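You operate a simulated robot arm through the tools that you are given. There is no shell and no other tool. Be economical: measure what you need, move in short steps, check, and stop when the job is done.

Carry out the task below with a simulated two-armed robot. There is one attempt and no reset: what you move stays moved.

JOB
Pick up the yellow remnant roll from the top of the wall bench with one hand, pass it to the other hand and put it on the shelf under the wall bench. Take the cup and put it on the press block. Open the stop bar of the middle shelf. Any order will do. Set down upright: remnant roll, cup.

It is judged by the outcome, as a careful person would: the job done as asked, and still so three seconds after it is handed in. It fails if anything else is knocked over, pushed out of place, dropped, spilled or broken.

ROBOT AND FRAMES
Two 7-joint arms with two-finger parallel grippers on one trunk, on a base that drives. Base frame: it is fixed to the floor where the robot stands at the start and does not move with it; the origin is under the middle of the robot, x ahead of it, y to its left, z up; the surface under the hand at the start is at about z = 820. Lengths are in mm, angles in degrees, forces in N, time in s.
The left shoulder is at the start at [50, 168, 1132], the right one opposite. With the tool pointing down near the work surface each hand reaches from about 200 to 660 mm from the robot's upright axis, wherever it stands, measured 20 degrees to its own side. Places, roughly: press block [4750, 1500, 250]; shelf under the wall bench [500, 200, 300]; stop bar of the middle shelf [6000, 2300, 1000]. Payload 1.57 kg a hand.
Tool frame (each hand has its own): the origin (TCP) lies between the finger pads and is the grasp point; the fingertips stand 30 mm ahead of it; z points along the fingers, y is the line along which they close. The gripper opens to 80 mm. The fingers are 17 mm wide and 12 mm thick; the gripper's body (40 by 82 mm) begins 80 mm behind the TCP.
Orientation is told as [roll, pitch, yaw] about the base's x, y, z axes, in that order, counted from this pose: with the fingers straight down and closing along the base's y, the tool's x points along the base's -x, its y along +y and its z along -z.

CONTROLS
- The arms move only by the tool drive_tool. It takes "left_deltas", "right_deltas" or both (then of equal length, played together; a hand with none holds still); each is a list of rows, each a list of 7 numbers: the finger opening in mm, from 0 to 80, then the shift along the base's x, y, z in units of 400 mm (1.0 is 400 mm), then the turn, a rotation vector about the base's x, y, z in units of 90 degrees (1.0 is 90 degrees). In form: [[jaw, dx, dy, dz, wx, wy, wz], ...]. A call has 1 to 10 rows; each row is the pose to reach, as a shift and turn from the pose commanded when the call began. A call with a number of a shift or a turn outside -1 to 1 is refused whole. Rows are played at 5 a second. More than 50 mm and 8.6 degrees between two rows, or a gripper value outside its range, and nothing of the call is played. A pose out of reach is approached as far as the arm can. The call stops where the force on the tool passes 40 N (or 10 N more than at its start, if that is more) or the arm is blocked; 0.2 s more then pass. The fingers move at their own pace (about 45 mm/s each) and stop on an object; they squeeze with about 43 N. The grip force told is the motor's: it shows also when the fingers shut on nothing. Time passes only in rows, and 0.2 s behind the last, so rows that repeat a pose let the fingers close. It gives the time, the measured TCP pose, the force on the tool (base axes), the opening and the grip force at its end, in the units of the frame above (readings bear some noise), with the torque about the TCP (base axes, N m) and any sound that the robot's microphone picked up.
- Cameras (640 x 400 px; columns grow to the right, rows downward): "scene" is now at [122.9, -6.4, 1329.9]; the picture's right is [-0.08, -1.00, 0.00], its down [-0.68, 0.06, -0.73] and it looks along [0.73, -0.06, -0.68] (base axes); focal length 257 px, centre (320, 200). "left" rides on the left gripper at [72, 7, -122] in its tool frame; the picture's right is [-0.09, 1.00, 0.00], its down [-0.84, -0.08, -0.54] and it looks along [-0.54, -0.05, 0.84] (tool axes); focal length 238 px, centre (320, 200). "right" rides on the right gripper at [72, -7, -122] in its tool frame; the picture's right is [0.09, 1.00, 0.00], its down [-0.84, 0.08, -0.54] and it looks along [-0.54, 0.05, 0.84] (tool axes); focal length 238 px, centre (320, 200). There is no depth. A picture from a camera that has moved, and an enlarged one, comes with that camera's place and axes in the base frame and with its lens.
- get_image(camera): a new picture of that camera. No time passes.
- move_column(by): slides the trunk up (or, below 0, down) by that many mm; the arms and the scene camera ride with it, the base frame stays. It gives what a move gives, with no picture.
- base_move(legs): drives the robot by 1 to 6 legs, each [ahead, left, turn to the left] in mm, mm and degrees, along the robot's own axes; the way and the turn of a leg run together, so that a leg with both is an arc; at most 1500 mm and 180 degrees a leg. The arms and the cameras ride along, it lands a little off, and it stops where it bumps. It gives what a move gives.
- aim_head(pan, tilt): turns the head with the scene camera to pan (to the left, within 80 degrees either way) and tilt (down, from -29 to 69), counted from straight ahead of the robot. It gives what a move gives.
- enlarge(camera, box): a new picture of the part [left, top, right, bottom] of that camera's present view, enlarged. No time passes.
- finish_job(): hands the job in; it is judged then, once.

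Go step by step. Nothing tells you exact positions but the pictures and the camera data: compare them with the known pose of the tool, close in by small moves and look again before you grip or let go. The budget is 165 turns and 130 pictures, counting those below and the enlarged ones. Unless the task says otherwise, let go and move clear before handing in.

The tools are called as a command line: name --argument value ..., lists and objects as JSON in quotes. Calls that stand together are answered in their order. drive_tool: Moves the arms, as the interface text tells. Its arguments: {"type":"object","properties":{"left_deltas":{"type":"array"},"right_deltas":{"type":"array"}},"required":[]} The other tools are called the same way: move_column (by) slides the trunk up or down; base_move (legs) drives the base; aim_head (pan, tilt) turns the head that bears the scene camera; get_image (camera) takes a picture; enlarge (camera, box) takes an enlarged picture of a part of a camera's view; finish_job () hands the job in.

At the start:

```text
time_s: 0.0
left_tcp_pos: [507.0, 181.4, 1130.8]
left_orientation: [-0.1, 0.0, 0.0]
left_wrist_force: [0.6, 0.0, 0.8]
left_torque: [0.02, 0.03, -0.02]
left_finger_gap: 80.0
left_finger_force: 0.0
right_tcp_pos: [385.1, -142.4, 1128.9]
right_orientation: [0.0, 0.1, 0.0]
right_wrist_force: [0.2, -0.4, 0.1]
right_torque: [-0.03, 0.02, 0.0]
right_finger_gap: 79.9
right_finger_force: 0.1
trunk travel left (down, up): [-300.0, 143.0]
robot x, y, heading: [-0.5, 0.9, 0.2]
head pan, tilt: [-4.7, 43.0]
```

scene: 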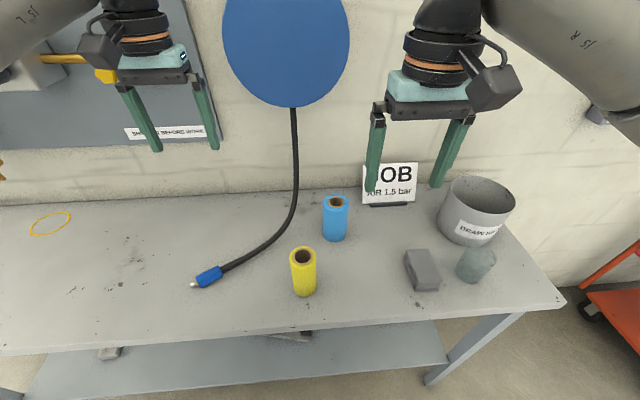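
right: 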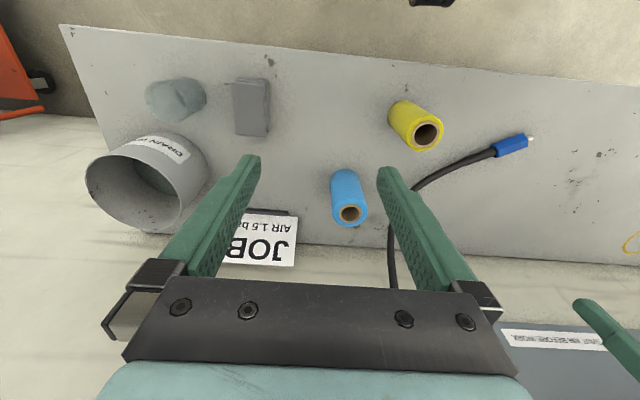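
left: 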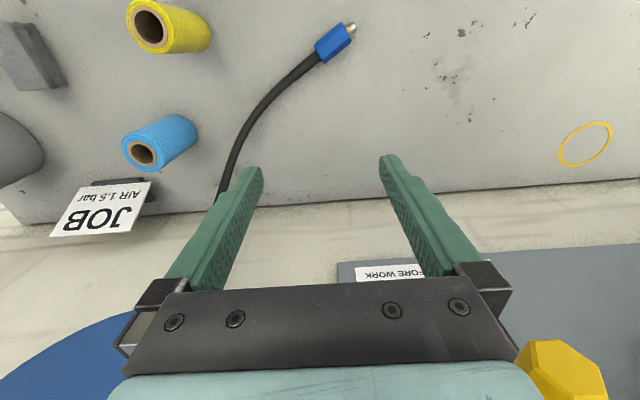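

The yellow roll stands at about [415, 3], some 95 mm tall. I'll look closer at the right-hand objects to find the cup, and look around the room.

enlarge --camera "scene" --box '[240, 160, 560, 360]'

aim_head --pan 60 --tilt 10

get_image --camera "scene"

aim_head --pan -60 --tilt 10

get_image --camera "scene"

```text
2.00 times, centred on (400, 260) of scene
camera zoom: at [122.9, -6.4, 1329.9], right [-0.08, -1.0, 0.0], down [-0.68, 0.06, -0.73], along [0.73, -0.06, -0.68], focal length 514 px, centre (160, 80)
```

zoom: 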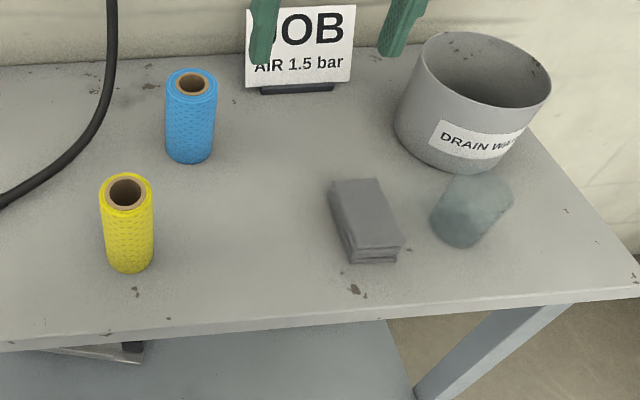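

```text
time_s: 1.4
left_tcp_pos: [507.7, 180.8, 1130.3]
left_orientation: [0.1, 0.0, 0.0]
left_wrist_force: [-0.5, 0.3, 0.2]
left_torque: [0.0, -0.05, 0.02]
left_finger_gap: 79.9
left_finger_force: 0.0
right_tcp_pos: [385.5, -142.5, 1128.4]
right_orientation: [0.0, 0.0, 0.0]
right_wrist_force: [-0.2, 0.6, -0.5]
right_torque: [0.0, 0.03, 0.01]
right_finger_gap: 80.0
right_finger_force: 0.0
trunk travel left (down, up): [-300.0, 143.0]
robot x, y, heading: [0.6, 1.7, 0.0]
head pan, tilt: [60.0, 10.0]
```

```text
125 pictures are left
camera scene: at [86.8, 80.9, 1382.0], right [0.87, -0.5, 0.0], down [-0.09, -0.15, -0.98], along [0.49, 0.85, -0.17], focal length 257 px, centre (320, 200)
```

scene: 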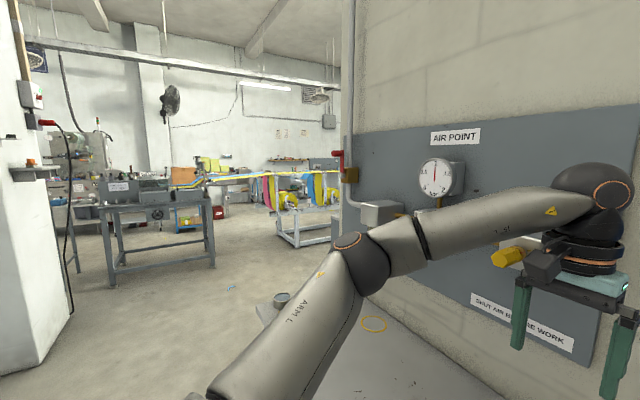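

```text
time_s: 3.4
left_tcp_pos: [506.3, 181.0, 1130.4]
left_orientation: [0.0, 0.0, 0.0]
left_wrist_force: [0.9, 0.6, -0.3]
left_torque: [-0.01, 0.0, 0.01]
left_finger_gap: 80.0
left_finger_force: 0.1
right_tcp_pos: [385.4, -141.7, 1127.9]
right_orientation: [-0.1, 0.0, 0.0]
right_wrist_force: [-1.0, 0.6, 0.3]
right_torque: [0.01, -0.01, 0.01]
right_finger_gap: 80.2
right_finger_force: 0.0
trunk travel left (down, up): [-300.0, 143.0]
robot x, y, heading: [-1.2, 0.8, 0.1]
head pan, tilt: [-60.0, 10.0]
```

```text
124 pictures are left
camera scene: at [86.8, -80.1, 1382.0], right [-0.87, -0.5, 0.0], down [-0.09, 0.15, -0.98], along [0.49, -0.85, -0.17], focal length 257 px, centre (320, 200)
```

scene: 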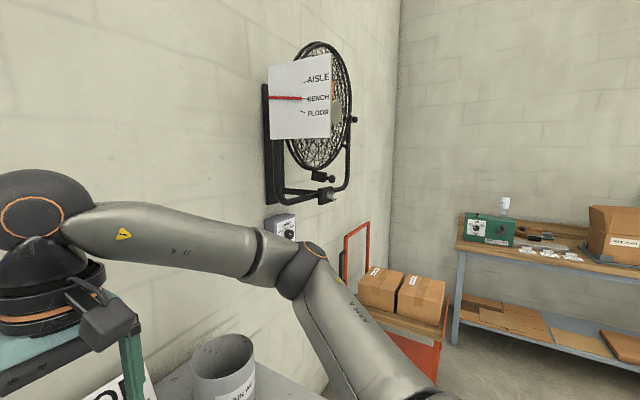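

A cup-like thing stands on the left end of the bench, and a translucent thing is on the right. I'll zoom in on them.

aim_head --pan 60 --tilt 25

get_image --camera "scene"

enlarge --camera "scene" --box '[0, 0, 320, 200]'

enlarge --camera "scene" --box '[220, 180, 380, 280]'

enlarge --camera "right" --box '[80, 50, 280, 175]'

```text
time_s: 5.3
left_tcp_pos: [507.8, 181.3, 1130.4]
left_orientation: [-0.1, 0.0, 0.0]
left_wrist_force: [-0.7, 0.8, 0.0]
left_torque: [0.0, -0.01, -0.02]
left_finger_gap: 79.9
left_finger_force: 0.1
right_tcp_pos: [384.8, -141.4, 1128.0]
right_orientation: [0.1, -0.1, 0.1]
right_wrist_force: [0.0, 0.0, 0.6]
right_torque: [0.0, -0.03, 0.0]
right_finger_gap: 80.1
right_finger_force: 0.2
trunk travel left (down, up): [-300.0, 143.0]
robot x, y, heading: [1.0, -0.8, 0.1]
head pan, tilt: [60.0, 25.0]
```

```text
123 pictures are left
camera scene: at [86.4, 80.2, 1357.6], right [0.87, -0.5, 0.0], down [-0.21, -0.37, -0.91], along [0.45, 0.78, -0.42], focal length 257 px, centre (320, 200)
```

scene: 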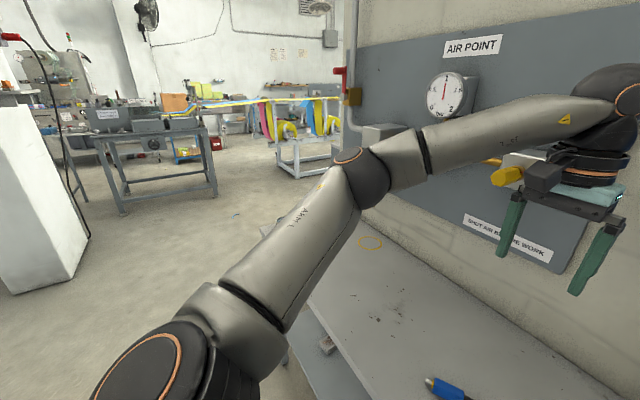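

```text
2.00 times, centred on (160, 100) of scene
camera zoom: at [86.4, 80.2, 1357.6], right [0.87, -0.5, 0.0], down [-0.21, -0.37, -0.91], along [0.45, 0.78, -0.42], focal length 514 px, centre (640, 400)
```

zoom: 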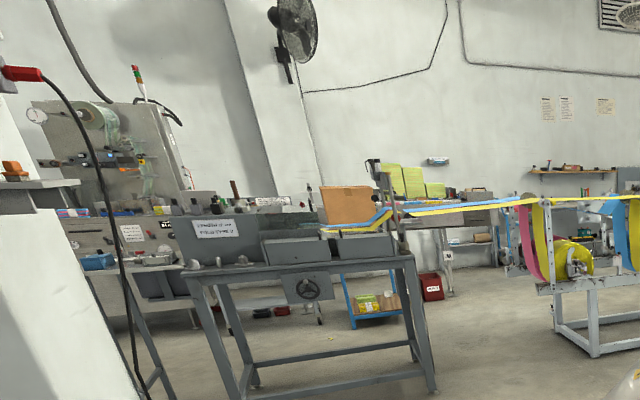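

```text
4.00 times, centred on (300, 230) of scene
camera zoom: at [86.4, 80.2, 1357.6], right [0.87, -0.5, 0.0], down [-0.21, -0.37, -0.91], along [0.45, 0.78, -0.42], focal length 1028 px, centre (400, 80)
```

zoom: 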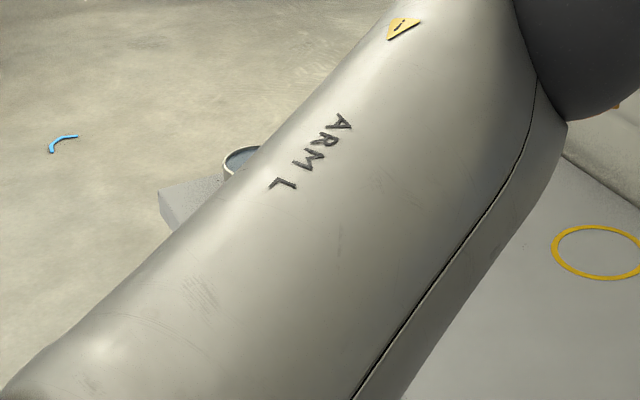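

```text
3.20 times, centred on (180, 112) of right
camera zoom: at [313.6, -148.9, 1250.7], right [-0.09, 1.0, 0.0], down [0.84, 0.08, 0.54], along [0.54, 0.05, -0.84], focal length 763 px, centre (768, 480)
```

zoom: 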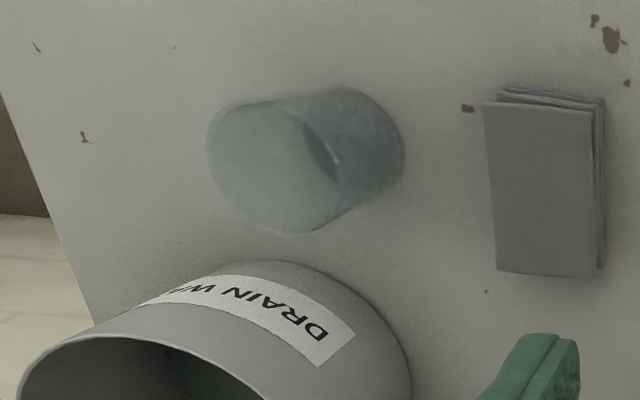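

I need to tell which is the cup: I'll zoom on the translucent object from the head, and look at the left end from a different pan.

aim_head --pan -30 --tilt 50

get_image --camera "scene"

enlarge --camera "scene" --box '[280, 120, 440, 220]'

aim_head --pan 45 --tilt 60

get_image --camera "scene"

```text
time_s: 7.0
left_tcp_pos: [507.3, 181.8, 1130.3]
left_orientation: [0.0, 0.0, 0.0]
left_wrist_force: [0.1, -0.5, 0.6]
left_torque: [0.01, 0.0, 0.02]
left_finger_gap: 80.1
left_finger_force: 0.0
right_tcp_pos: [385.1, -142.8, 1127.4]
right_orientation: [0.0, 0.1, -0.1]
right_wrist_force: [-0.7, 0.0, 0.7]
right_torque: [-0.04, 0.02, 0.0]
right_finger_gap: 79.9
right_finger_force: 0.0
trunk travel left (down, up): [-300.0, 143.0]
robot x, y, heading: [2.8, -2.9, 0.4]
head pan, tilt: [-30.0, 50.0]
```

```text
119 pictures are left
camera scene: at [107.0, -38.1, 1320.2], right [-0.5, -0.87, 0.0], down [-0.66, 0.38, -0.64], along [0.56, -0.32, -0.77], focal length 257 px, centre (320, 200)
```

scene: 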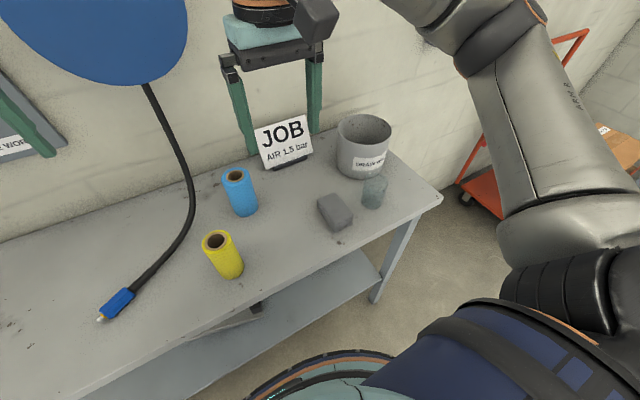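

```text
4.00 times, centred on (360, 170) of scene
camera zoom: at [107.0, -38.1, 1320.2], right [-0.5, -0.87, 0.0], down [-0.66, 0.38, -0.64], along [0.56, -0.32, -0.77], focal length 1028 px, centre (160, 320)
```

zoom: 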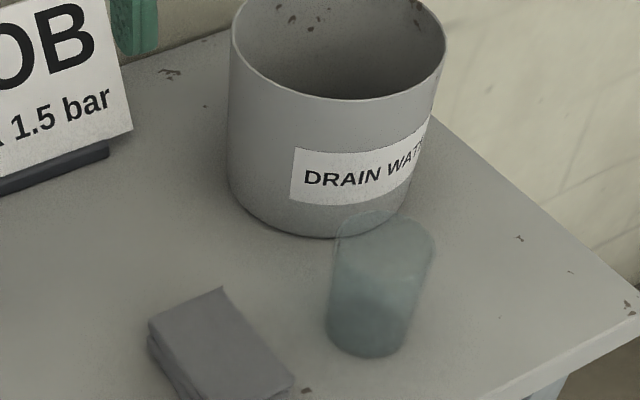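

```text
time_s: 8.5
left_tcp_pos: [506.3, 179.4, 1130.5]
left_orientation: [0.0, 0.0, -0.1]
left_wrist_force: [0.3, 0.4, 0.6]
left_torque: [-0.01, 0.03, 0.0]
left_finger_gap: 79.8
left_finger_force: 0.0
right_tcp_pos: [384.1, -142.3, 1127.1]
right_orientation: [-0.1, 0.0, 0.0]
right_wrist_force: [0.0, -0.8, -0.5]
right_torque: [-0.02, 0.01, 0.04]
right_finger_gap: 79.8
right_finger_force: 0.0
trunk travel left (down, up): [-300.0, 143.0]
robot x, y, heading: [6.3, -5.6, -0.1]
head pan, tilt: [45.0, 60.0]
```

```text
117 pictures are left
camera scene: at [87.5, 47.5, 1307.6], right [0.71, -0.71, 0.0], down [-0.61, -0.61, -0.5], along [0.35, 0.35, -0.87], focal length 257 px, centre (320, 200)
```

scene: 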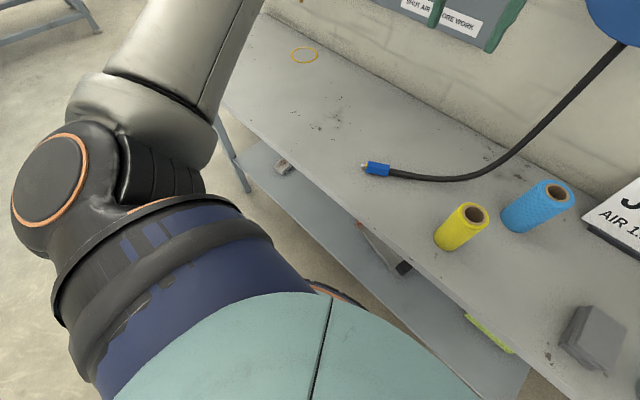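

The clear cup with liquid is at about [396, -350], upright, 90 mm tall. First the roll: I bring the right hand above it at z ≈ 1000.

drive_tool --right_deltas '[[80, 0.015, 0.0725, -0.06, 0, 0, 0], [80, 0.03, 0.145, -0.12, 0, 0, 0], [80, 0.045, 0.2175, -0.18, 0, 0, 0], [80, 0.06, 0.29, -0.24, 0, 0, 0], [80, 0.075, 0.3625, -0.3, 0, 0, 0], [80, 0.075, 0.3625, -0.3, 0, 0, 0]]'

get_image --camera "right"

aim_head --pan 0 --tilt 50

get_image --camera "scene"

```text
time_s: 9.9
left_tcp_pos: [506.3, 181.5, 1130.2]
left_orientation: [0.0, -0.1, 0.0]
left_wrist_force: [-0.4, -0.6, -0.1]
left_torque: [0.03, -0.02, -0.01]
left_finger_gap: 80.1
left_finger_force: 0.0
right_tcp_pos: [416.1, 2.2, 1008.8]
right_orientation: [0.1, 0.1, 0.0]
right_wrist_force: [0.9, 0.2, 0.1]
right_torque: [0.01, -0.02, 0.01]
right_finger_gap: 80.1
right_finger_force: 0.1
trunk travel left (down, up): [-300.0, 143.0]
robot x, y, heading: [-2.8, 1.2, -0.0]
head pan, tilt: [45.0, 60.0]
```

```text
116 pictures are left
camera right: at [344.5, -3.8, 1131.3], right [-0.09, 1.0, 0.0], down [0.84, 0.08, 0.54], along [0.54, 0.05, -0.84], focal length 238 px, centre (320, 200)
```

right: 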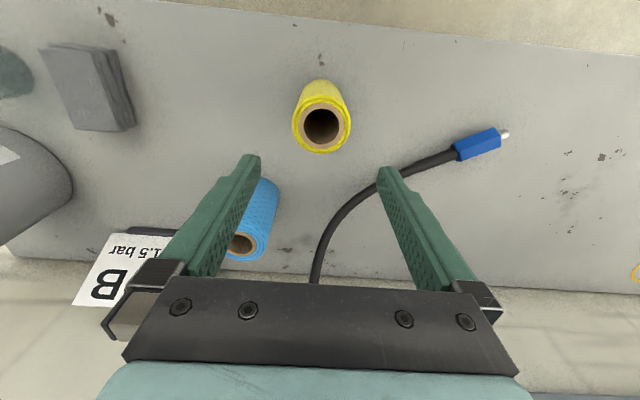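

```text
time_s: 11.0
left_tcp_pos: [506.4, 181.0, 1129.7]
left_orientation: [0.0, -0.1, 0.0]
left_wrist_force: [0.4, -1.0, 0.1]
left_torque: [-0.01, 0.01, 0.02]
left_finger_gap: 79.6
left_finger_force: 0.1
right_tcp_pos: [416.5, 2.2, 1008.8]
right_orientation: [-0.1, 0.1, 0.0]
right_wrist_force: [0.1, 0.0, 0.6]
right_torque: [0.02, 0.01, 0.0]
right_finger_gap: 80.0
right_finger_force: 0.1
trunk travel left (down, up): [-300.0, 143.0]
robot x, y, heading: [-0.6, -0.9, 0.0]
head pan, tilt: [0.0, 50.0]
```

```text
115 pictures are left
camera scene: at [117.3, 0.5, 1320.1], right [0.0, -1.0, 0.0], down [-0.77, 0.0, -0.64], along [0.64, 0.0, -0.77], focal length 257 px, centre (320, 200)
```

scene: 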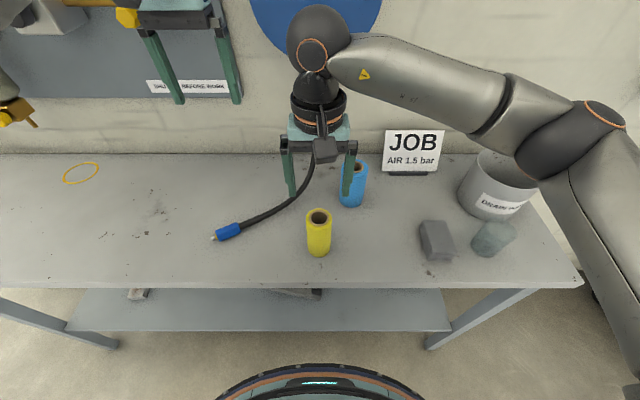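

Roll top centre is about [402, 4], z ≈ 925. I shift back 13 mm, lower in part and check.

drive_tool --right_deltas '[[80, -0.033, 0.003, 0, 0, 0, 0], [80, -0.033, 0.003, -0.08, 0, 0, 0], [80, -0.033, 0.003, -0.14, 0, 0, 0], [80, -0.033, 0.003, -0.14, 0, 0, 0]]'

get_image --camera "right"

enlarge --camera "scene" --box '[240, 160, 400, 260]'

```text
time_s: 12.0
left_tcp_pos: [507.0, 182.1, 1129.6]
left_orientation: [0.1, -0.1, -0.1]
left_wrist_force: [-0.3, -0.5, 0.2]
left_torque: [-0.01, 0.0, -0.02]
left_finger_gap: 80.1
left_finger_force: 0.0
right_tcp_pos: [400.9, 2.3, 951.6]
right_orientation: [0.0, 0.0, 0.0]
right_wrist_force: [-0.6, 0.1, -0.3]
right_torque: [-0.02, 0.0, 0.0]
right_finger_gap: 80.1
right_finger_force: 0.1
trunk travel left (down, up): [-300.0, 143.0]
robot x, y, heading: [1.0, 3.1, -0.2]
head pan, tilt: [0.0, 50.0]
```

```text
114 pictures are left
camera right: at [329.8, -4.0, 1074.8], right [-0.09, 1.0, 0.0], down [0.84, 0.08, 0.54], along [0.54, 0.05, -0.84], focal length 238 px, centre (320, 200)
```

right: 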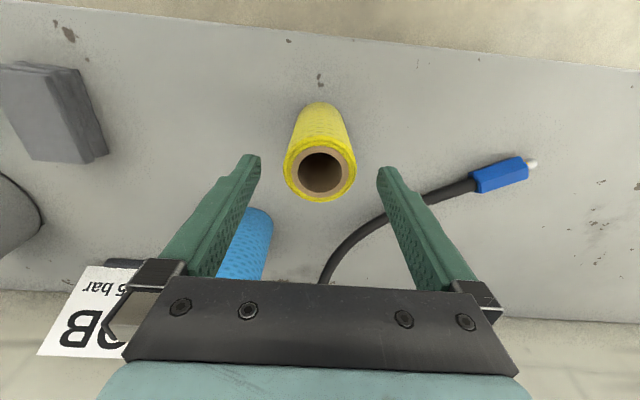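

```text
4.00 times, centred on (320, 210) of scene
camera zoom: at [117.3, 0.4, 1320.2], right [0.0, -1.0, 0.0], down [-0.77, 0.0, -0.64], along [0.64, 0.0, -0.77], focal length 1028 px, centre (320, 160)
```

zoom: 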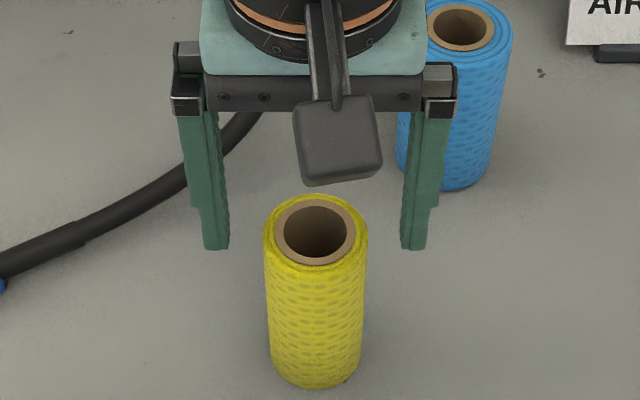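

The roll sits centred between the fingers (top z ≈ 922). I lower to TCP z ≈ 908 and grip.

drive_tool --right_deltas '[[80, 0.003, 0.003, -0.055, 0, 0, 0], [80, 0.003, 0.003, -0.108, 0, 0, 0], [40, 0.003, 0.003, -0.108, 0, 0, 0], [40, 0.003, 0.003, -0.108, 0, 0, 0], [40, 0.003, 0.003, -0.108, 0, 0, 0], [40, 0.003, 0.003, -0.108, 0, 0, 0]]'

get_image --camera "right"

enlarge --camera "scene" --box '[240, 160, 400, 260]'

```text
time_s: 13.4
left_tcp_pos: [507.3, 181.5, 1128.8]
left_orientation: [0.0, 0.1, 0.0]
left_wrist_force: [-0.1, -0.7, -0.2]
left_torque: [-0.02, -0.01, 0.0]
left_finger_gap: 80.1
left_finger_force: 0.1
right_tcp_pos: [403.1, 4.1, 907.7]
right_orientation: [0.1, 0.1, 0.0]
right_wrist_force: [0.2, 0.2, -0.1]
right_torque: [-0.04, -0.04, -0.04]
right_finger_gap: 48.9
right_finger_force: 33.5
trunk travel left (down, up): [-300.0, 143.0]
robot x, y, heading: [2.0, 3.0, -0.0]
head pan, tilt: [0.0, 50.0]
```

```text
112 pictures are left
camera right: at [330.7, -1.8, 1030.3], right [-0.09, 1.0, 0.0], down [0.84, 0.08, 0.54], along [0.54, 0.05, -0.84], focal length 238 px, centre (320, 200)
```

right: 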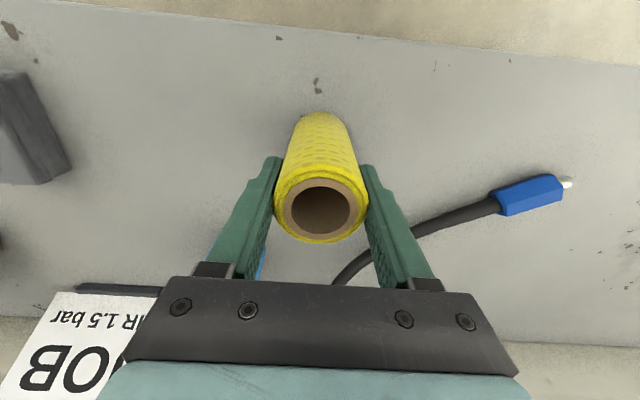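

```text
4.00 times, centred on (320, 210) of scene
camera zoom: at [117.4, 0.4, 1320.1], right [0.0, -1.0, 0.0], down [-0.77, 0.0, -0.64], along [0.64, 0.0, -0.77], focal length 1028 px, centre (320, 160)
```

zoom: 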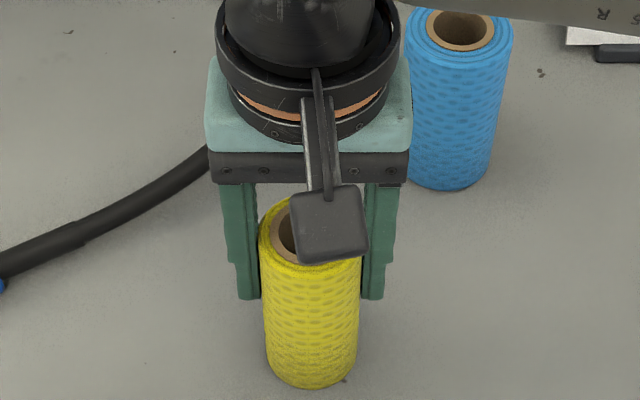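

Roll is gripped (gap 49). I lift it 170 mm and then back the base away from the bench for handover in open space.

drive_tool --right_deltas '[[30, 0, 0, 0, 0, 0, 0], [30, 0, 0, 0.05, 0, 0, 0], [30, 0, 0, 0.15, 0, 0, 0], [30, 0, 0, 0.25, 0, 0, 0], [30, 0, 0, 0.35, 0, 0, 0], [30, 0, 0, 0.43, 0, 0, 0], [30, 0, 0, 0.43, 0, 0, 0]]'

get_image --camera "right"

base_move --legs '[[-450, 0, 0]]'

get_image --camera "scene"

```text
time_s: 15.0
left_tcp_pos: [507.2, 180.5, 1130.7]
left_orientation: [0.1, -0.1, 0.1]
left_wrist_force: [-1.0, 0.3, 0.1]
left_torque: [0.04, 0.04, -0.02]
left_finger_gap: 79.9
left_finger_force: 0.0
right_tcp_pos: [401.5, 5.1, 1077.0]
right_orientation: [0.0, 0.0, 0.0]
right_wrist_force: [-0.6, 0.9, -1.1]
right_torque: [-0.01, -0.01, 0.01]
right_finger_gap: 48.9
right_finger_force: 42.8
trunk travel left (down, up): [-300.0, 143.0]
robot x, y, heading: [-2.7, -1.6, -0.0]
head pan, tilt: [0.0, 50.0]
```

```text
110 pictures are left
camera right: at [330.8, -2.3, 1199.9], right [-0.09, 1.0, 0.0], down [0.84, 0.08, 0.54], along [0.54, 0.05, -0.84], focal length 238 px, centre (320, 200)
```

right: 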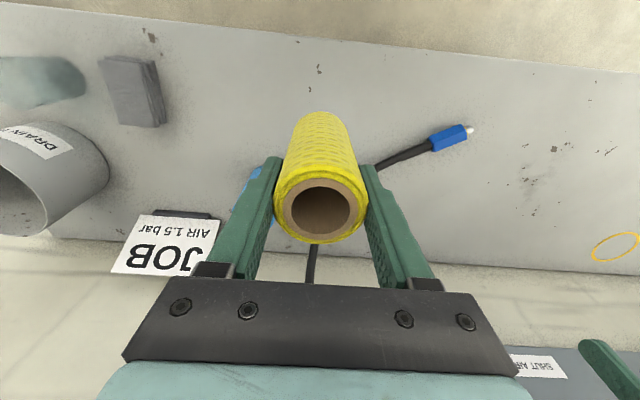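

```text
time_s: 17.7
left_tcp_pos: [58.6, 178.9, 1131.5]
left_orientation: [0.0, 0.0, -0.1]
left_wrist_force: [0.1, -0.1, -0.4]
left_torque: [0.01, 0.0, 0.01]
left_finger_gap: 80.0
left_finger_force: 0.0
right_tcp_pos: [-45.0, 2.7, 1076.4]
right_orientation: [0.0, 0.0, -0.1]
right_wrist_force: [0.3, -0.2, -0.7]
right_torque: [0.0, -0.02, -0.01]
right_finger_gap: 49.0
right_finger_force: 42.5
trunk travel left (down, up): [-300.0, 143.0]
robot x, y, heading: [-448.5, 0.5, -0.0]
head pan, tilt: [0.0, 50.0]
```

```text
109 pictures are left
camera scene: at [-330.6, 0.7, 1320.2], right [0.0, -1.0, 0.0], down [-0.77, 0.0, -0.64], along [0.64, 0.0, -0.77], focal length 257 px, centre (320, 200)
```

scene: 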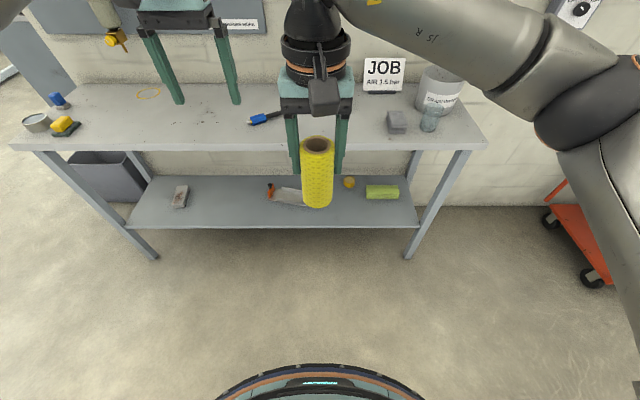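

Good overview: the shelf has free space between the block and the scraper, around y ≈ 400. I'll zoom on the bench's left end and on the shelf.

enlarge --camera "scene" --box '[0, 70, 160, 170]'

enlarge --camera "scene" --box '[130, 150, 290, 250]'

```text
4.00 times, centred on (80, 120) of scene
camera zoom: at [-330.6, 0.7, 1320.2], right [0.0, -1.0, 0.0], down [-0.77, 0.0, -0.64], along [0.64, 0.0, -0.77], focal length 1028 px, centre (1280, 520)
```

zoom: 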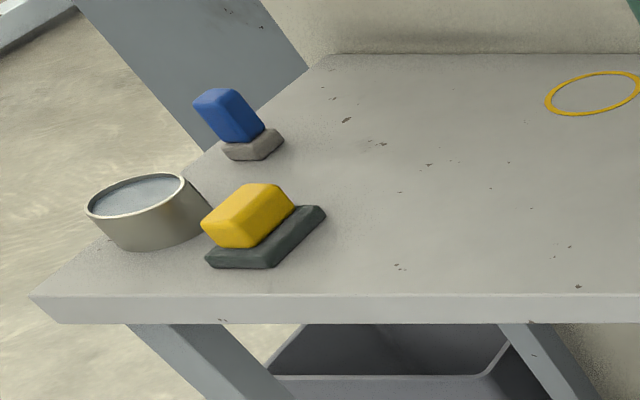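

```text
4.00 times, centred on (210, 200) of scene
camera zoom: at [-330.6, 0.7, 1320.2], right [0.0, -1.0, 0.0], down [-0.77, 0.0, -0.64], along [0.64, 0.0, -0.77], focal length 1028 px, centre (760, 200)
```

zoom: 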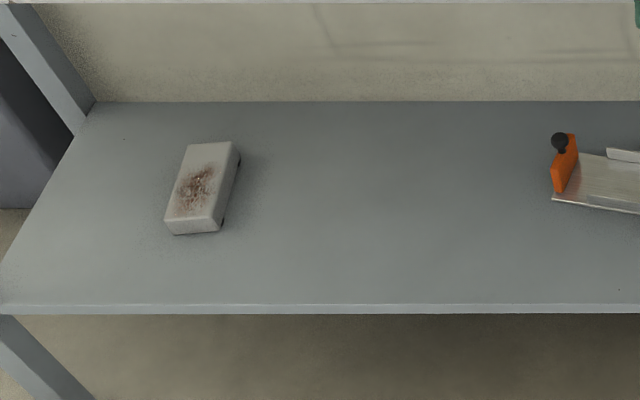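

The left-end items are a water tin and sponges; the clear vessel on the right is the cup. Now I turn the left hand to point forward, well clear of the right hand, and move the roll further ahead.

drive_tool --left_deltas '[[80, -0.01, 0.015, -0.02, 0, -0.09, 0], [80, -0.02, 0.03, -0.04, 0, -0.18, 0], [80, -0.03, 0.045, -0.06, 0, -0.27, 0], [80, -0.04, 0.06, -0.08, 0, -0.36, 0], [80, -0.05, 0.075, -0.1, 0, -0.45, 0], [80, -0.06, 0.09, -0.12, 0, -0.54, 0], [80, -0.07, 0.105, -0.14, 0, -0.63, 0], [80, -0.08, 0.12, -0.17, 0, -0.72, 0], [80, -0.09, 0.13, -0.2, 0, -0.81, 0], [80, -0.1, 0.14, -0.22, 0, -0.9, 0]]' --right_deltas '[[30, 0.03, 0, 0, 0, 0, 0], [30, 0.06, 0, 0, 0, 0, 0], [30, 0.09, 0, 0, 0, 0, 0], [30, 0.12, 0, 0, 0, 0, 0], [30, 0.15, 0, 0, 0, 0, 0], [30, 0.18, 0, 0, 0, 0, 0], [30, 0.21, 0, 0, 0, 0, 0], [30, 0.24, 0, 0, 0, 0, 0], [30, 0.27, 0, 0, 0, 0, 0], [30, 0.3, 0, 0, 0, 0, 0]]'

get_image --camera "scene"

```text
time_s: 19.9
left_tcp_pos: [24.5, 228.0, 1063.6]
left_orientation: [-1.5, -72.7, -0.1]
left_wrist_force: [-0.3, 0.6, -0.7]
left_torque: [0.01, 0.02, 0.0]
left_finger_gap: 80.2
left_finger_force: 0.1
left hand out of reach, approached as far as the arm can: row 9, 10
right_tcp_pos: [74.5, 3.6, 1077.2]
right_orientation: [-0.1, 0.0, -0.2]
right_wrist_force: [0.7, 0.2, -1.8]
right_torque: [0.0, 0.02, -0.01]
right_finger_gap: 48.9
right_finger_force: 43.3
trunk travel left (down, up): [-300.0, 143.0]
robot x, y, heading: [-449.7, -0.6, -0.3]
head pan, tilt: [0.0, 50.0]
```

```text
106 pictures are left
camera scene: at [-330.0, 0.9, 1320.1], right [0.0, -1.0, 0.0], down [-0.77, 0.0, -0.64], along [0.64, 0.0, -0.77], focal length 257 px, centre (320, 200)
```

scene: 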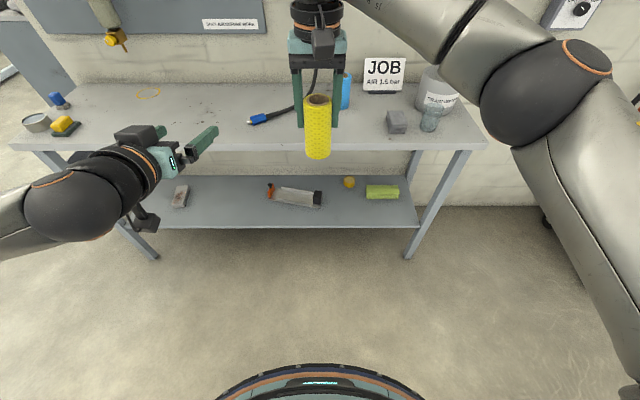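

Pitch stops near -73; an inclined grasp at about -62 is fine and keeps the camera off the shelf. I ease the left hand to that and bring the roll to y ≈ 85.

drive_tool --left_deltas '[[80, -0.03, 0, 0, 0, 0.07, 0], [80, -0.06, 0, 0, 0, 0.14, 0], [80, -0.1, 0, 0, 0, 0.2, 0], [80, -0.13, 0, 0, 0, 0.2, 0], [80, -0.13, 0, 0, 0, 0.2, 0]]' --right_deltas '[[30, 0.01, 0.04, 0, 0, 0, 0], [30, 0.02, 0.08, 0, 0, 0, 0], [30, 0.03, 0.12, 0, 0, 0, 0], [30, 0.04, 0.16, 0, 0, 0, 0], [30, 0.05, 0.2, 0, 0, 0, 0]]'

get_image --camera "left"

get_image --camera "scene"

```text
time_s: 21.1
left_tcp_pos: [-16.0, 226.7, 1069.8]
left_orientation: [-1.5, -54.6, -0.1]
left_wrist_force: [-0.4, 0.5, 0.4]
left_torque: [-0.02, -0.01, 0.0]
left_finger_gap: 79.9
left_finger_force: 0.2
left hand out of reach, approached as far as the arm can: row 4, 5
right_tcp_pos: [80.8, 56.0, 1073.2]
right_orientation: [0.1, 0.1, -0.1]
right_wrist_force: [0.0, 0.0, -1.0]
right_torque: [0.01, -0.02, 0.01]
right_finger_gap: 48.7
right_finger_force: 42.8
right hand out of reach, approached as far as the arm can: row 3, 4, 5
trunk travel left (down, up): [-300.0, 143.0]
robot x, y, heading: [-448.4, -2.6, -0.2]
head pan, tilt: [0.0, 50.0]
```

```text
105 pictures are left
camera left: at [-156.9, 238.1, 1081.3], right [0.08, 1.0, 0.06], down [0.04, -0.06, 1.0], along [1.0, -0.07, -0.05], focal length 238 px, centre (320, 200)
```

left: 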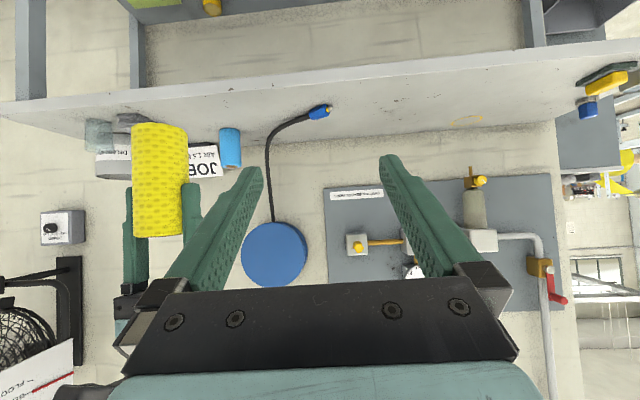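

```text
104 pictures are left
camera scene: at [-330.2, 0.7, 1320.1], right [0.0, -1.0, 0.0], down [-0.77, 0.0, -0.64], along [0.64, 0.0, -0.77], focal length 257 px, centre (320, 200)
```

scene: 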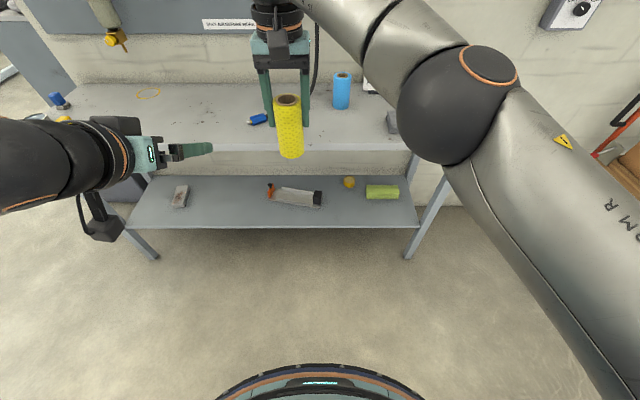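

Too folded near shoulder height and the right can't cross that far. I lower both hands by about 220 mm, with the roll back near y ≈ 10, where there is more reach.

drive_tool --left_deltas '[[80, 0, 0, -0.1, 0, 0, 0], [80, 0, 0, -0.2, 0, 0, 0], [80, 0, 0, -0.3, 0, 0, 0], [80, 0, 0, -0.4, 0, 0, 0], [80, 0, 0, -0.5, 0, 0, 0], [80, 0, 0, -0.57, 0, 0, 0], [80, 0, 0, -0.57, 0, 0, 0]]' --right_deltas '[[30, 0, -0.04, -0.09, 0, 0, 0], [30, 0, -0.08, -0.18, 0, 0, 0], [30, 0, -0.11, -0.27, 0, 0, 0], [30, 0, -0.11, -0.36, 0, 0, 0], [30, 0, -0.11, -0.46, 0, 0, 0], [30, 0, -0.11, -0.55, 0, 0, 0], [30, 0, -0.11, -0.55, 0, 0, 0]]'

get_image --camera "scene"

```text
time_s: 22.7
left_tcp_pos: [-10.9, 238.4, 926.3]
left_orientation: [-1.7, -54.4, 0.0]
left_wrist_force: [-0.1, -0.3, 0.4]
left_torque: [0.0, 0.03, -0.01]
left_finger_gap: 79.8
left_finger_force: 0.0
left hand out of reach, approached as far as the arm can: row 1, 2, 4, 5, 6, 7
right_tcp_pos: [82.8, 12.1, 854.4]
right_orientation: [0.1, 0.0, -0.1]
right_wrist_force: [0.0, -0.5, -1.1]
right_torque: [0.01, 0.0, 0.01]
right_finger_gap: 48.9
right_finger_force: 42.9
trunk travel left (down, up): [-300.0, 143.0]
robot x, y, heading: [-445.9, -0.7, 0.0]
head pan, tilt: [0.0, 50.0]
```

```text
103 pictures are left
camera scene: at [-330.2, 0.7, 1320.1], right [0.0, -1.0, 0.0], down [-0.77, 0.0, -0.64], along [0.64, 0.0, -0.77], focal length 257 px, centre (320, 200)
```

scene: 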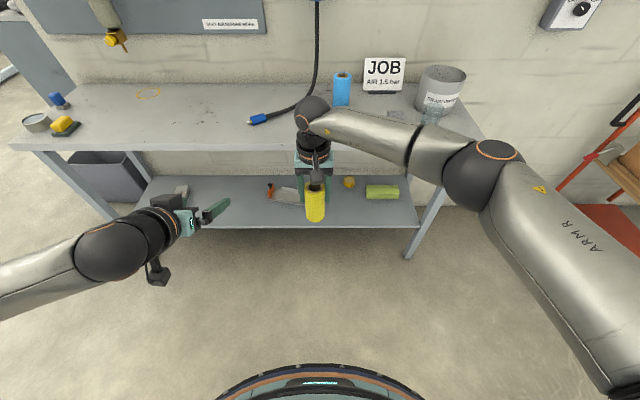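

The left forearm comes in from the left, so I yaw the left fingers inward (toward -y) to relax its wrist.

drive_tool --left_deltas '[[80, 0, 0.01, 0, 0, 0, -0.09], [80, 0, 0.02, 0, 0, 0, -0.18], [80, 0, 0.03, 0, 0, 0, -0.27], [80, 0, 0.04, 0, 0, 0, -0.36], [80, 0, 0.05, 0, 0, 0, -0.45], [80, 0, 0.05, 0, 0, 0, -0.54], [80, 0, 0.05, 0, 0, 0, -0.54]]'

get_image --camera "left"

get_image --camera "scene"

```text
time_s: 24.3
left_tcp_pos: [-8.6, 241.9, 926.6]
left_orientation: [-3.3, -55.4, -35.6]
left_wrist_force: [0.1, 0.7, 0.2]
left_torque: [-0.01, -0.02, 0.03]
left_finger_gap: 79.9
left_finger_force: 0.2
left hand out of reach, approached as far as the arm can: row 5, 6, 7
right_tcp_pos: [82.6, 12.0, 855.5]
right_orientation: [0.1, 0.0, -0.2]
right_wrist_force: [0.3, 0.2, -1.0]
right_torque: [-0.01, 0.0, -0.04]
right_finger_gap: 48.8
right_finger_force: 42.5
trunk travel left (down, up): [-300.0, 143.0]
robot x, y, heading: [-446.6, 0.3, -0.2]
head pan, tilt: [0.0, 50.0]
```

```text
102 pictures are left
camera left: at [-115.8, 336.5, 936.5], right [0.66, 0.75, 0.04], down [0.0, -0.05, 1.0], along [0.75, -0.66, -0.03], focal length 238 px, centre (320, 200)
```

left: 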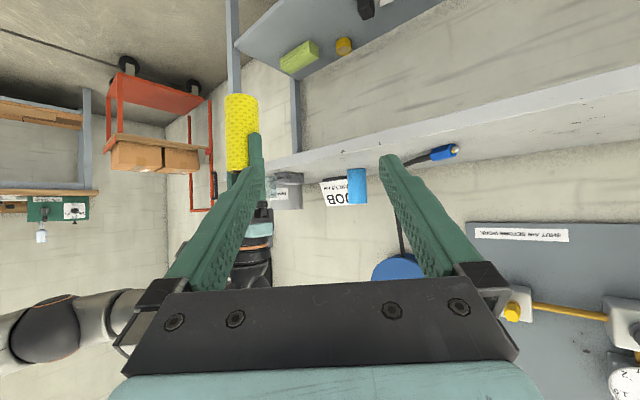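

```text
101 pictures are left
camera scene: at [-330.1, 0.7, 1320.1], right [0.0, -1.0, 0.0], down [-0.77, 0.0, -0.64], along [0.64, 0.0, -0.77], focal length 257 px, centre (320, 200)
```

scene: 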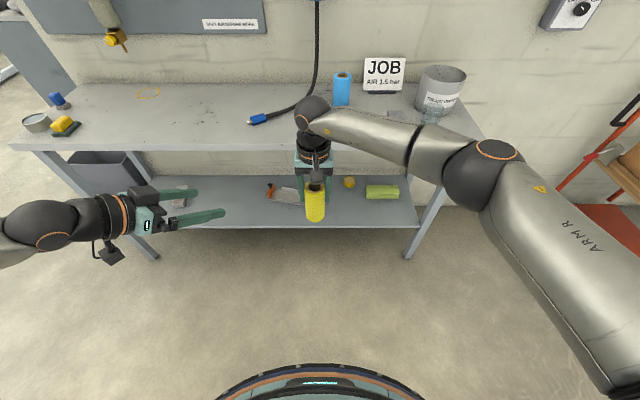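

The camera shows the roll off to the side. Moving toward the roll extends the left arm, so I approach a pre-grasp point 90 mm behind it, lower.

drive_tool --left_deltas '[[80, 0, -0.05, -0.08, 0, 0, 0], [80, 0, -0.1, -0.16, 0, 0, 0], [80, 0, -0.15, -0.24, 0, 0, 0], [80, 0, -0.22, -0.3, 0, 0, 0], [80, 0, -0.29, -0.32, 0, 0, 0], [80, 0, -0.35, -0.32, 0, 0, 0], [80, 0, -0.35, -0.32, 0, 0, 0]]'

get_image --camera "left"

get_image --camera "scene"

```text
time_s: 25.9
left_tcp_pos: [-7.6, 102.4, 797.7]
left_orientation: [-3.2, -55.3, -35.5]
left_wrist_force: [0.1, -0.2, -0.3]
left_torque: [-0.01, 0.01, -0.01]
left_finger_gap: 80.0
left_finger_force: 0.1
right_tcp_pos: [82.6, 11.9, 855.1]
right_orientation: [-0.1, 0.0, -0.2]
right_wrist_force: [0.0, 1.2, -1.2]
right_torque: [0.0, -0.01, 0.01]
right_finger_gap: 48.6
right_finger_force: 42.6
trunk travel left (down, up): [-300.0, 143.0]
robot x, y, heading: [-447.9, -0.4, -0.1]
head pan, tilt: [0.0, 50.0]
```

```text
100 pictures are left
camera left: at [-115.1, 195.6, 808.9], right [0.66, 0.75, 0.04], down [0.0, -0.05, 1.0], along [0.75, -0.66, -0.03], focal length 238 px, centre (320, 200)
```

left: 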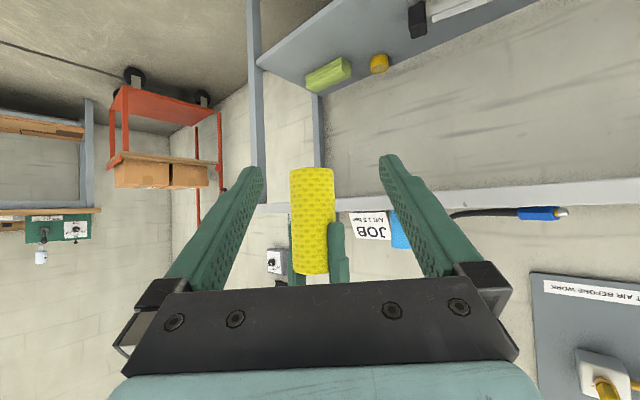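

```text
99 pictures are left
camera scene: at [-330.2, 0.7, 1320.1], right [0.0, -1.0, 0.0], down [-0.77, 0.0, -0.64], along [0.64, 0.0, -0.77], focal length 257 px, centre (320, 200)
```

scene: 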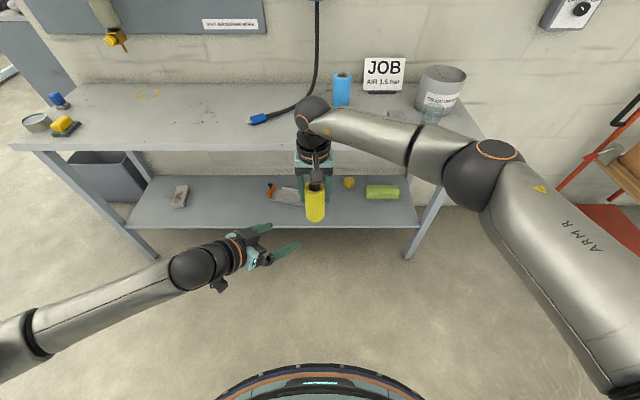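

The left arm reaches here. The roll hangs straight, bottom z ≈ 766. I'll line up with it along the finger direction, 80 mm short, and flatten the pitch a bit.

drive_tool --left_deltas '[[80, 0.02, -0.04, 0, -0.025, -0.035, 0], [80, 0.04, -0.08, 0, -0.05, -0.07, 0], [80, 0.064, -0.111, -0.002, -0.075, -0.105, 0], [80, 0.064, -0.111, -0.002, -0.075, -0.105, 0]]'

get_image --camera "left"

```text
time_s: 26.9
left_tcp_pos: [15.9, 58.1, 796.1]
left_orientation: [-3.3, -67.0, -35.6]
left_wrist_force: [-0.3, 0.0, 0.3]
left_torque: [0.0, 0.03, -0.02]
left_finger_gap: 80.0
left_finger_force: 0.0
right_tcp_pos: [82.5, 12.0, 854.2]
right_orientation: [0.1, 0.0, -0.2]
right_wrist_force: [-0.3, -0.2, -1.3]
right_torque: [-0.05, 0.04, 0.01]
right_finger_gap: 48.9
right_finger_force: 43.2
trunk travel left (down, up): [-300.0, 143.0]
robot x, y, heading: [-449.7, 1.0, -0.3]
head pan, tilt: [0.0, 50.0]
```

```text
98 pictures are left
camera left: at [-89.7, 150.7, 777.2], right [0.65, 0.76, 0.06], down [-0.17, 0.06, 0.98], along [0.74, -0.65, 0.17], focal length 238 px, centre (320, 200)
```

left: 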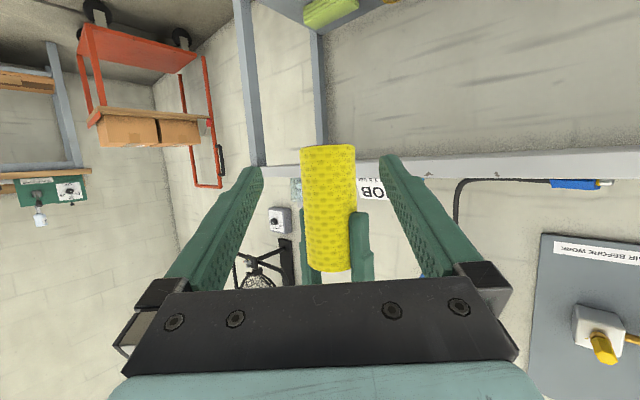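

Aligned; I advance 80 mm along the finger direction so the roll's lower part is between the left pads.

drive_tool --left_deltas '[[80, 0.056, -0.038, 0, 0, 0, 0], [80, 0.111, -0.077, 0, 0, 0, 0], [80, 0.1665, -0.115, 0, 0, 0, 0], [80, 0.1665, -0.115, 0, 0, 0, 0]]'

get_image --camera "left"

enlarge --camera "scene" --box '[240, 140, 400, 240]'

```text
time_s: 27.9
left_tcp_pos: [82.5, 10.3, 798.7]
left_orientation: [-3.3, -66.8, -35.6]
left_wrist_force: [0.7, -0.3, -0.4]
left_torque: [0.01, -0.04, -0.01]
left_finger_gap: 80.0
left_finger_force: 0.1
right_tcp_pos: [82.1, 12.5, 855.4]
right_orientation: [0.0, 0.0, -0.2]
right_wrist_force: [0.3, 0.8, -2.1]
right_torque: [0.01, 0.0, 0.04]
right_finger_gap: 49.0
right_finger_force: 43.1
trunk travel left (down, up): [-300.0, 143.0]
robot x, y, heading: [-449.8, 2.5, -0.2]
head pan, tilt: [0.0, 50.0]
```

```text
97 pictures are left
camera left: at [-23.5, 103.3, 778.9], right [0.65, 0.76, 0.06], down [-0.17, 0.06, 0.98], along [0.74, -0.65, 0.17], focal length 238 px, centre (320, 200)
```

left: 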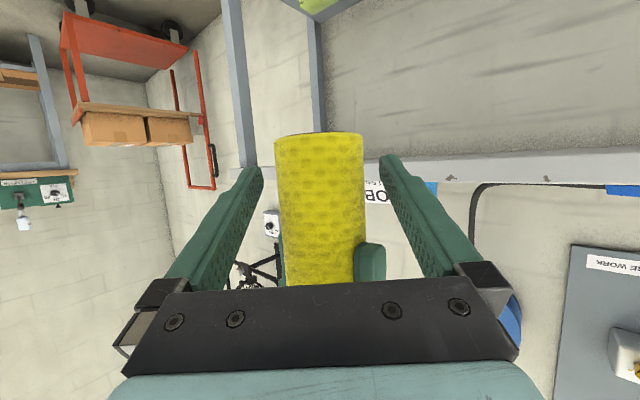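

```text
4.00 times, centred on (320, 190) of scene
camera zoom: at [-330.2, 0.7, 1320.1], right [0.0, -1.0, 0.0], down [-0.77, 0.0, -0.64], along [0.64, 0.0, -0.77], focal length 1028 px, centre (320, 240)
```

zoom: 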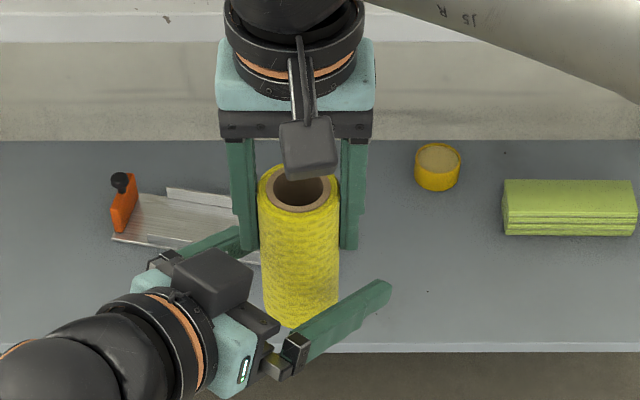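

Positioned well. I close the left hand on the roll.

drive_tool --left_deltas '[[30, 0, 0, 0, 0, 0, 0], [30, 0, 0, 0, 0, 0, 0], [30, 0, 0, 0, 0, 0, 0], [30, 0, 0, 0, 0, 0, 0], [30, 0, 0, 0, 0, 0, 0]]'

enlarge --camera "scene" --box '[240, 140, 400, 240]'

```text
time_s: 29.1
left_tcp_pos: [82.3, 10.3, 798.0]
left_orientation: [-3.0, -66.9, -35.7]
left_wrist_force: [4.1, -0.3, -0.6]
left_torque: [0.46, 0.01, -0.01]
left_finger_gap: 48.9
left_finger_force: 43.2
right_tcp_pos: [81.1, 12.4, 855.0]
right_orientation: [0.0, 0.0, -0.1]
right_wrist_force: [-2.8, -0.1, -0.3]
right_torque: [-0.47, 0.19, -0.02]
right_finger_gap: 49.2
right_finger_force: 42.5
trunk travel left (down, up): [-300.0, 143.0]
robot x, y, heading: [-448.5, -2.5, -0.2]
head pan, tilt: [0.0, 50.0]
```

```text
4.00 times, centred on (320, 190) of scene
camera zoom: at [-330.2, 0.7, 1320.1], right [0.0, -1.0, 0.0], down [-0.77, 0.0, -0.64], along [0.64, 0.0, -0.77], focal length 1028 px, centre (320, 240)
```

zoom: 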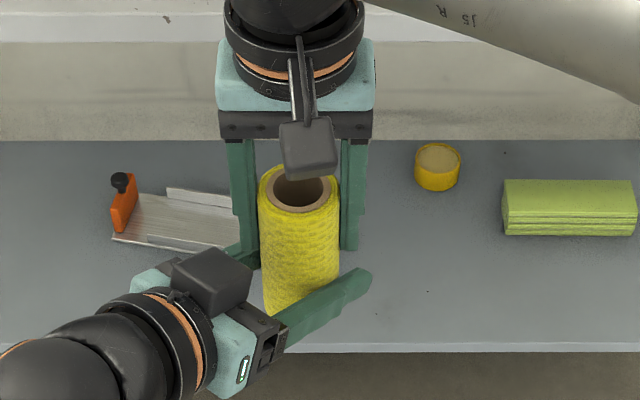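

Both hands hold it with low strain. I open the right hand and raise it clear.

drive_tool --right_deltas '[[80, 0, 0, 0, 0, 0, 0], [80, 0, 0, 0, 0, 0, 0], [80, 0, 0, 0, 0, 0, 0], [80, 0, 0, 0.1, 0, 0, 0], [80, 0, 0, 0.2, 0, 0, 0], [80, 0, 0, 0.3, 0, 0, 0], [80, 0, -0.06, 0.4, 0, 0, 0], [80, 0, -0.14, 0.48, 0, 0, 0], [80, 0, -0.22, 0.55, 0, 0, 0]]'

get_image --camera "scene"

get_image --camera "left"

```text
time_s: 31.1
left_tcp_pos: [83.2, 9.6, 797.9]
left_orientation: [-3.2, -66.9, -35.6]
left_wrist_force: [0.0, 0.4, 0.4]
left_torque: [0.0, -0.02, -0.03]
left_finger_gap: 48.7
left_finger_force: 43.0
right_tcp_pos: [82.9, -74.0, 1071.1]
right_orientation: [-0.1, 0.0, -0.1]
right_wrist_force: [0.1, 0.0, 0.3]
right_torque: [0.01, 0.03, 0.01]
right_finger_gap: 80.1
right_finger_force: 0.0
trunk travel left (down, up): [-300.0, 143.0]
robot x, y, heading: [-448.6, -2.9, -0.0]
head pan, tilt: [0.0, 50.0]
```

```text
94 pictures are left
camera scene: at [-330.4, 0.4, 1320.1], right [0.0, -1.0, 0.0], down [-0.77, 0.0, -0.64], along [0.64, 0.0, -0.77], focal length 257 px, centre (320, 200)
```

scene: 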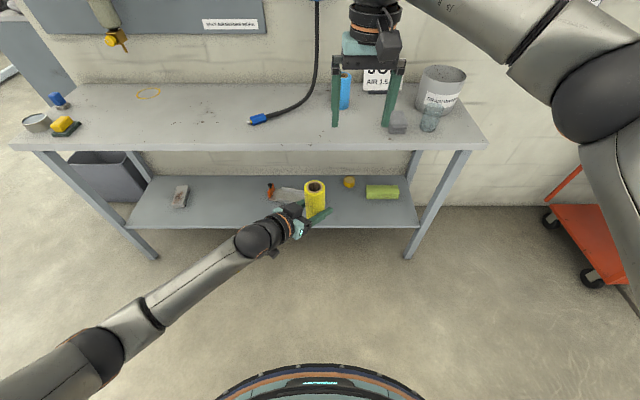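

```text
93 pictures are left
camera left: at [-23.7, 103.2, 779.1], right [0.65, 0.76, 0.06], down [-0.17, 0.06, 0.98], along [0.74, -0.65, 0.17], focal length 238 px, centre (320, 200)
```

left: 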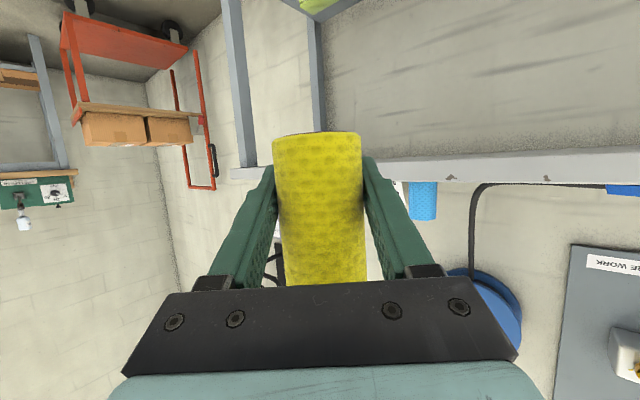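

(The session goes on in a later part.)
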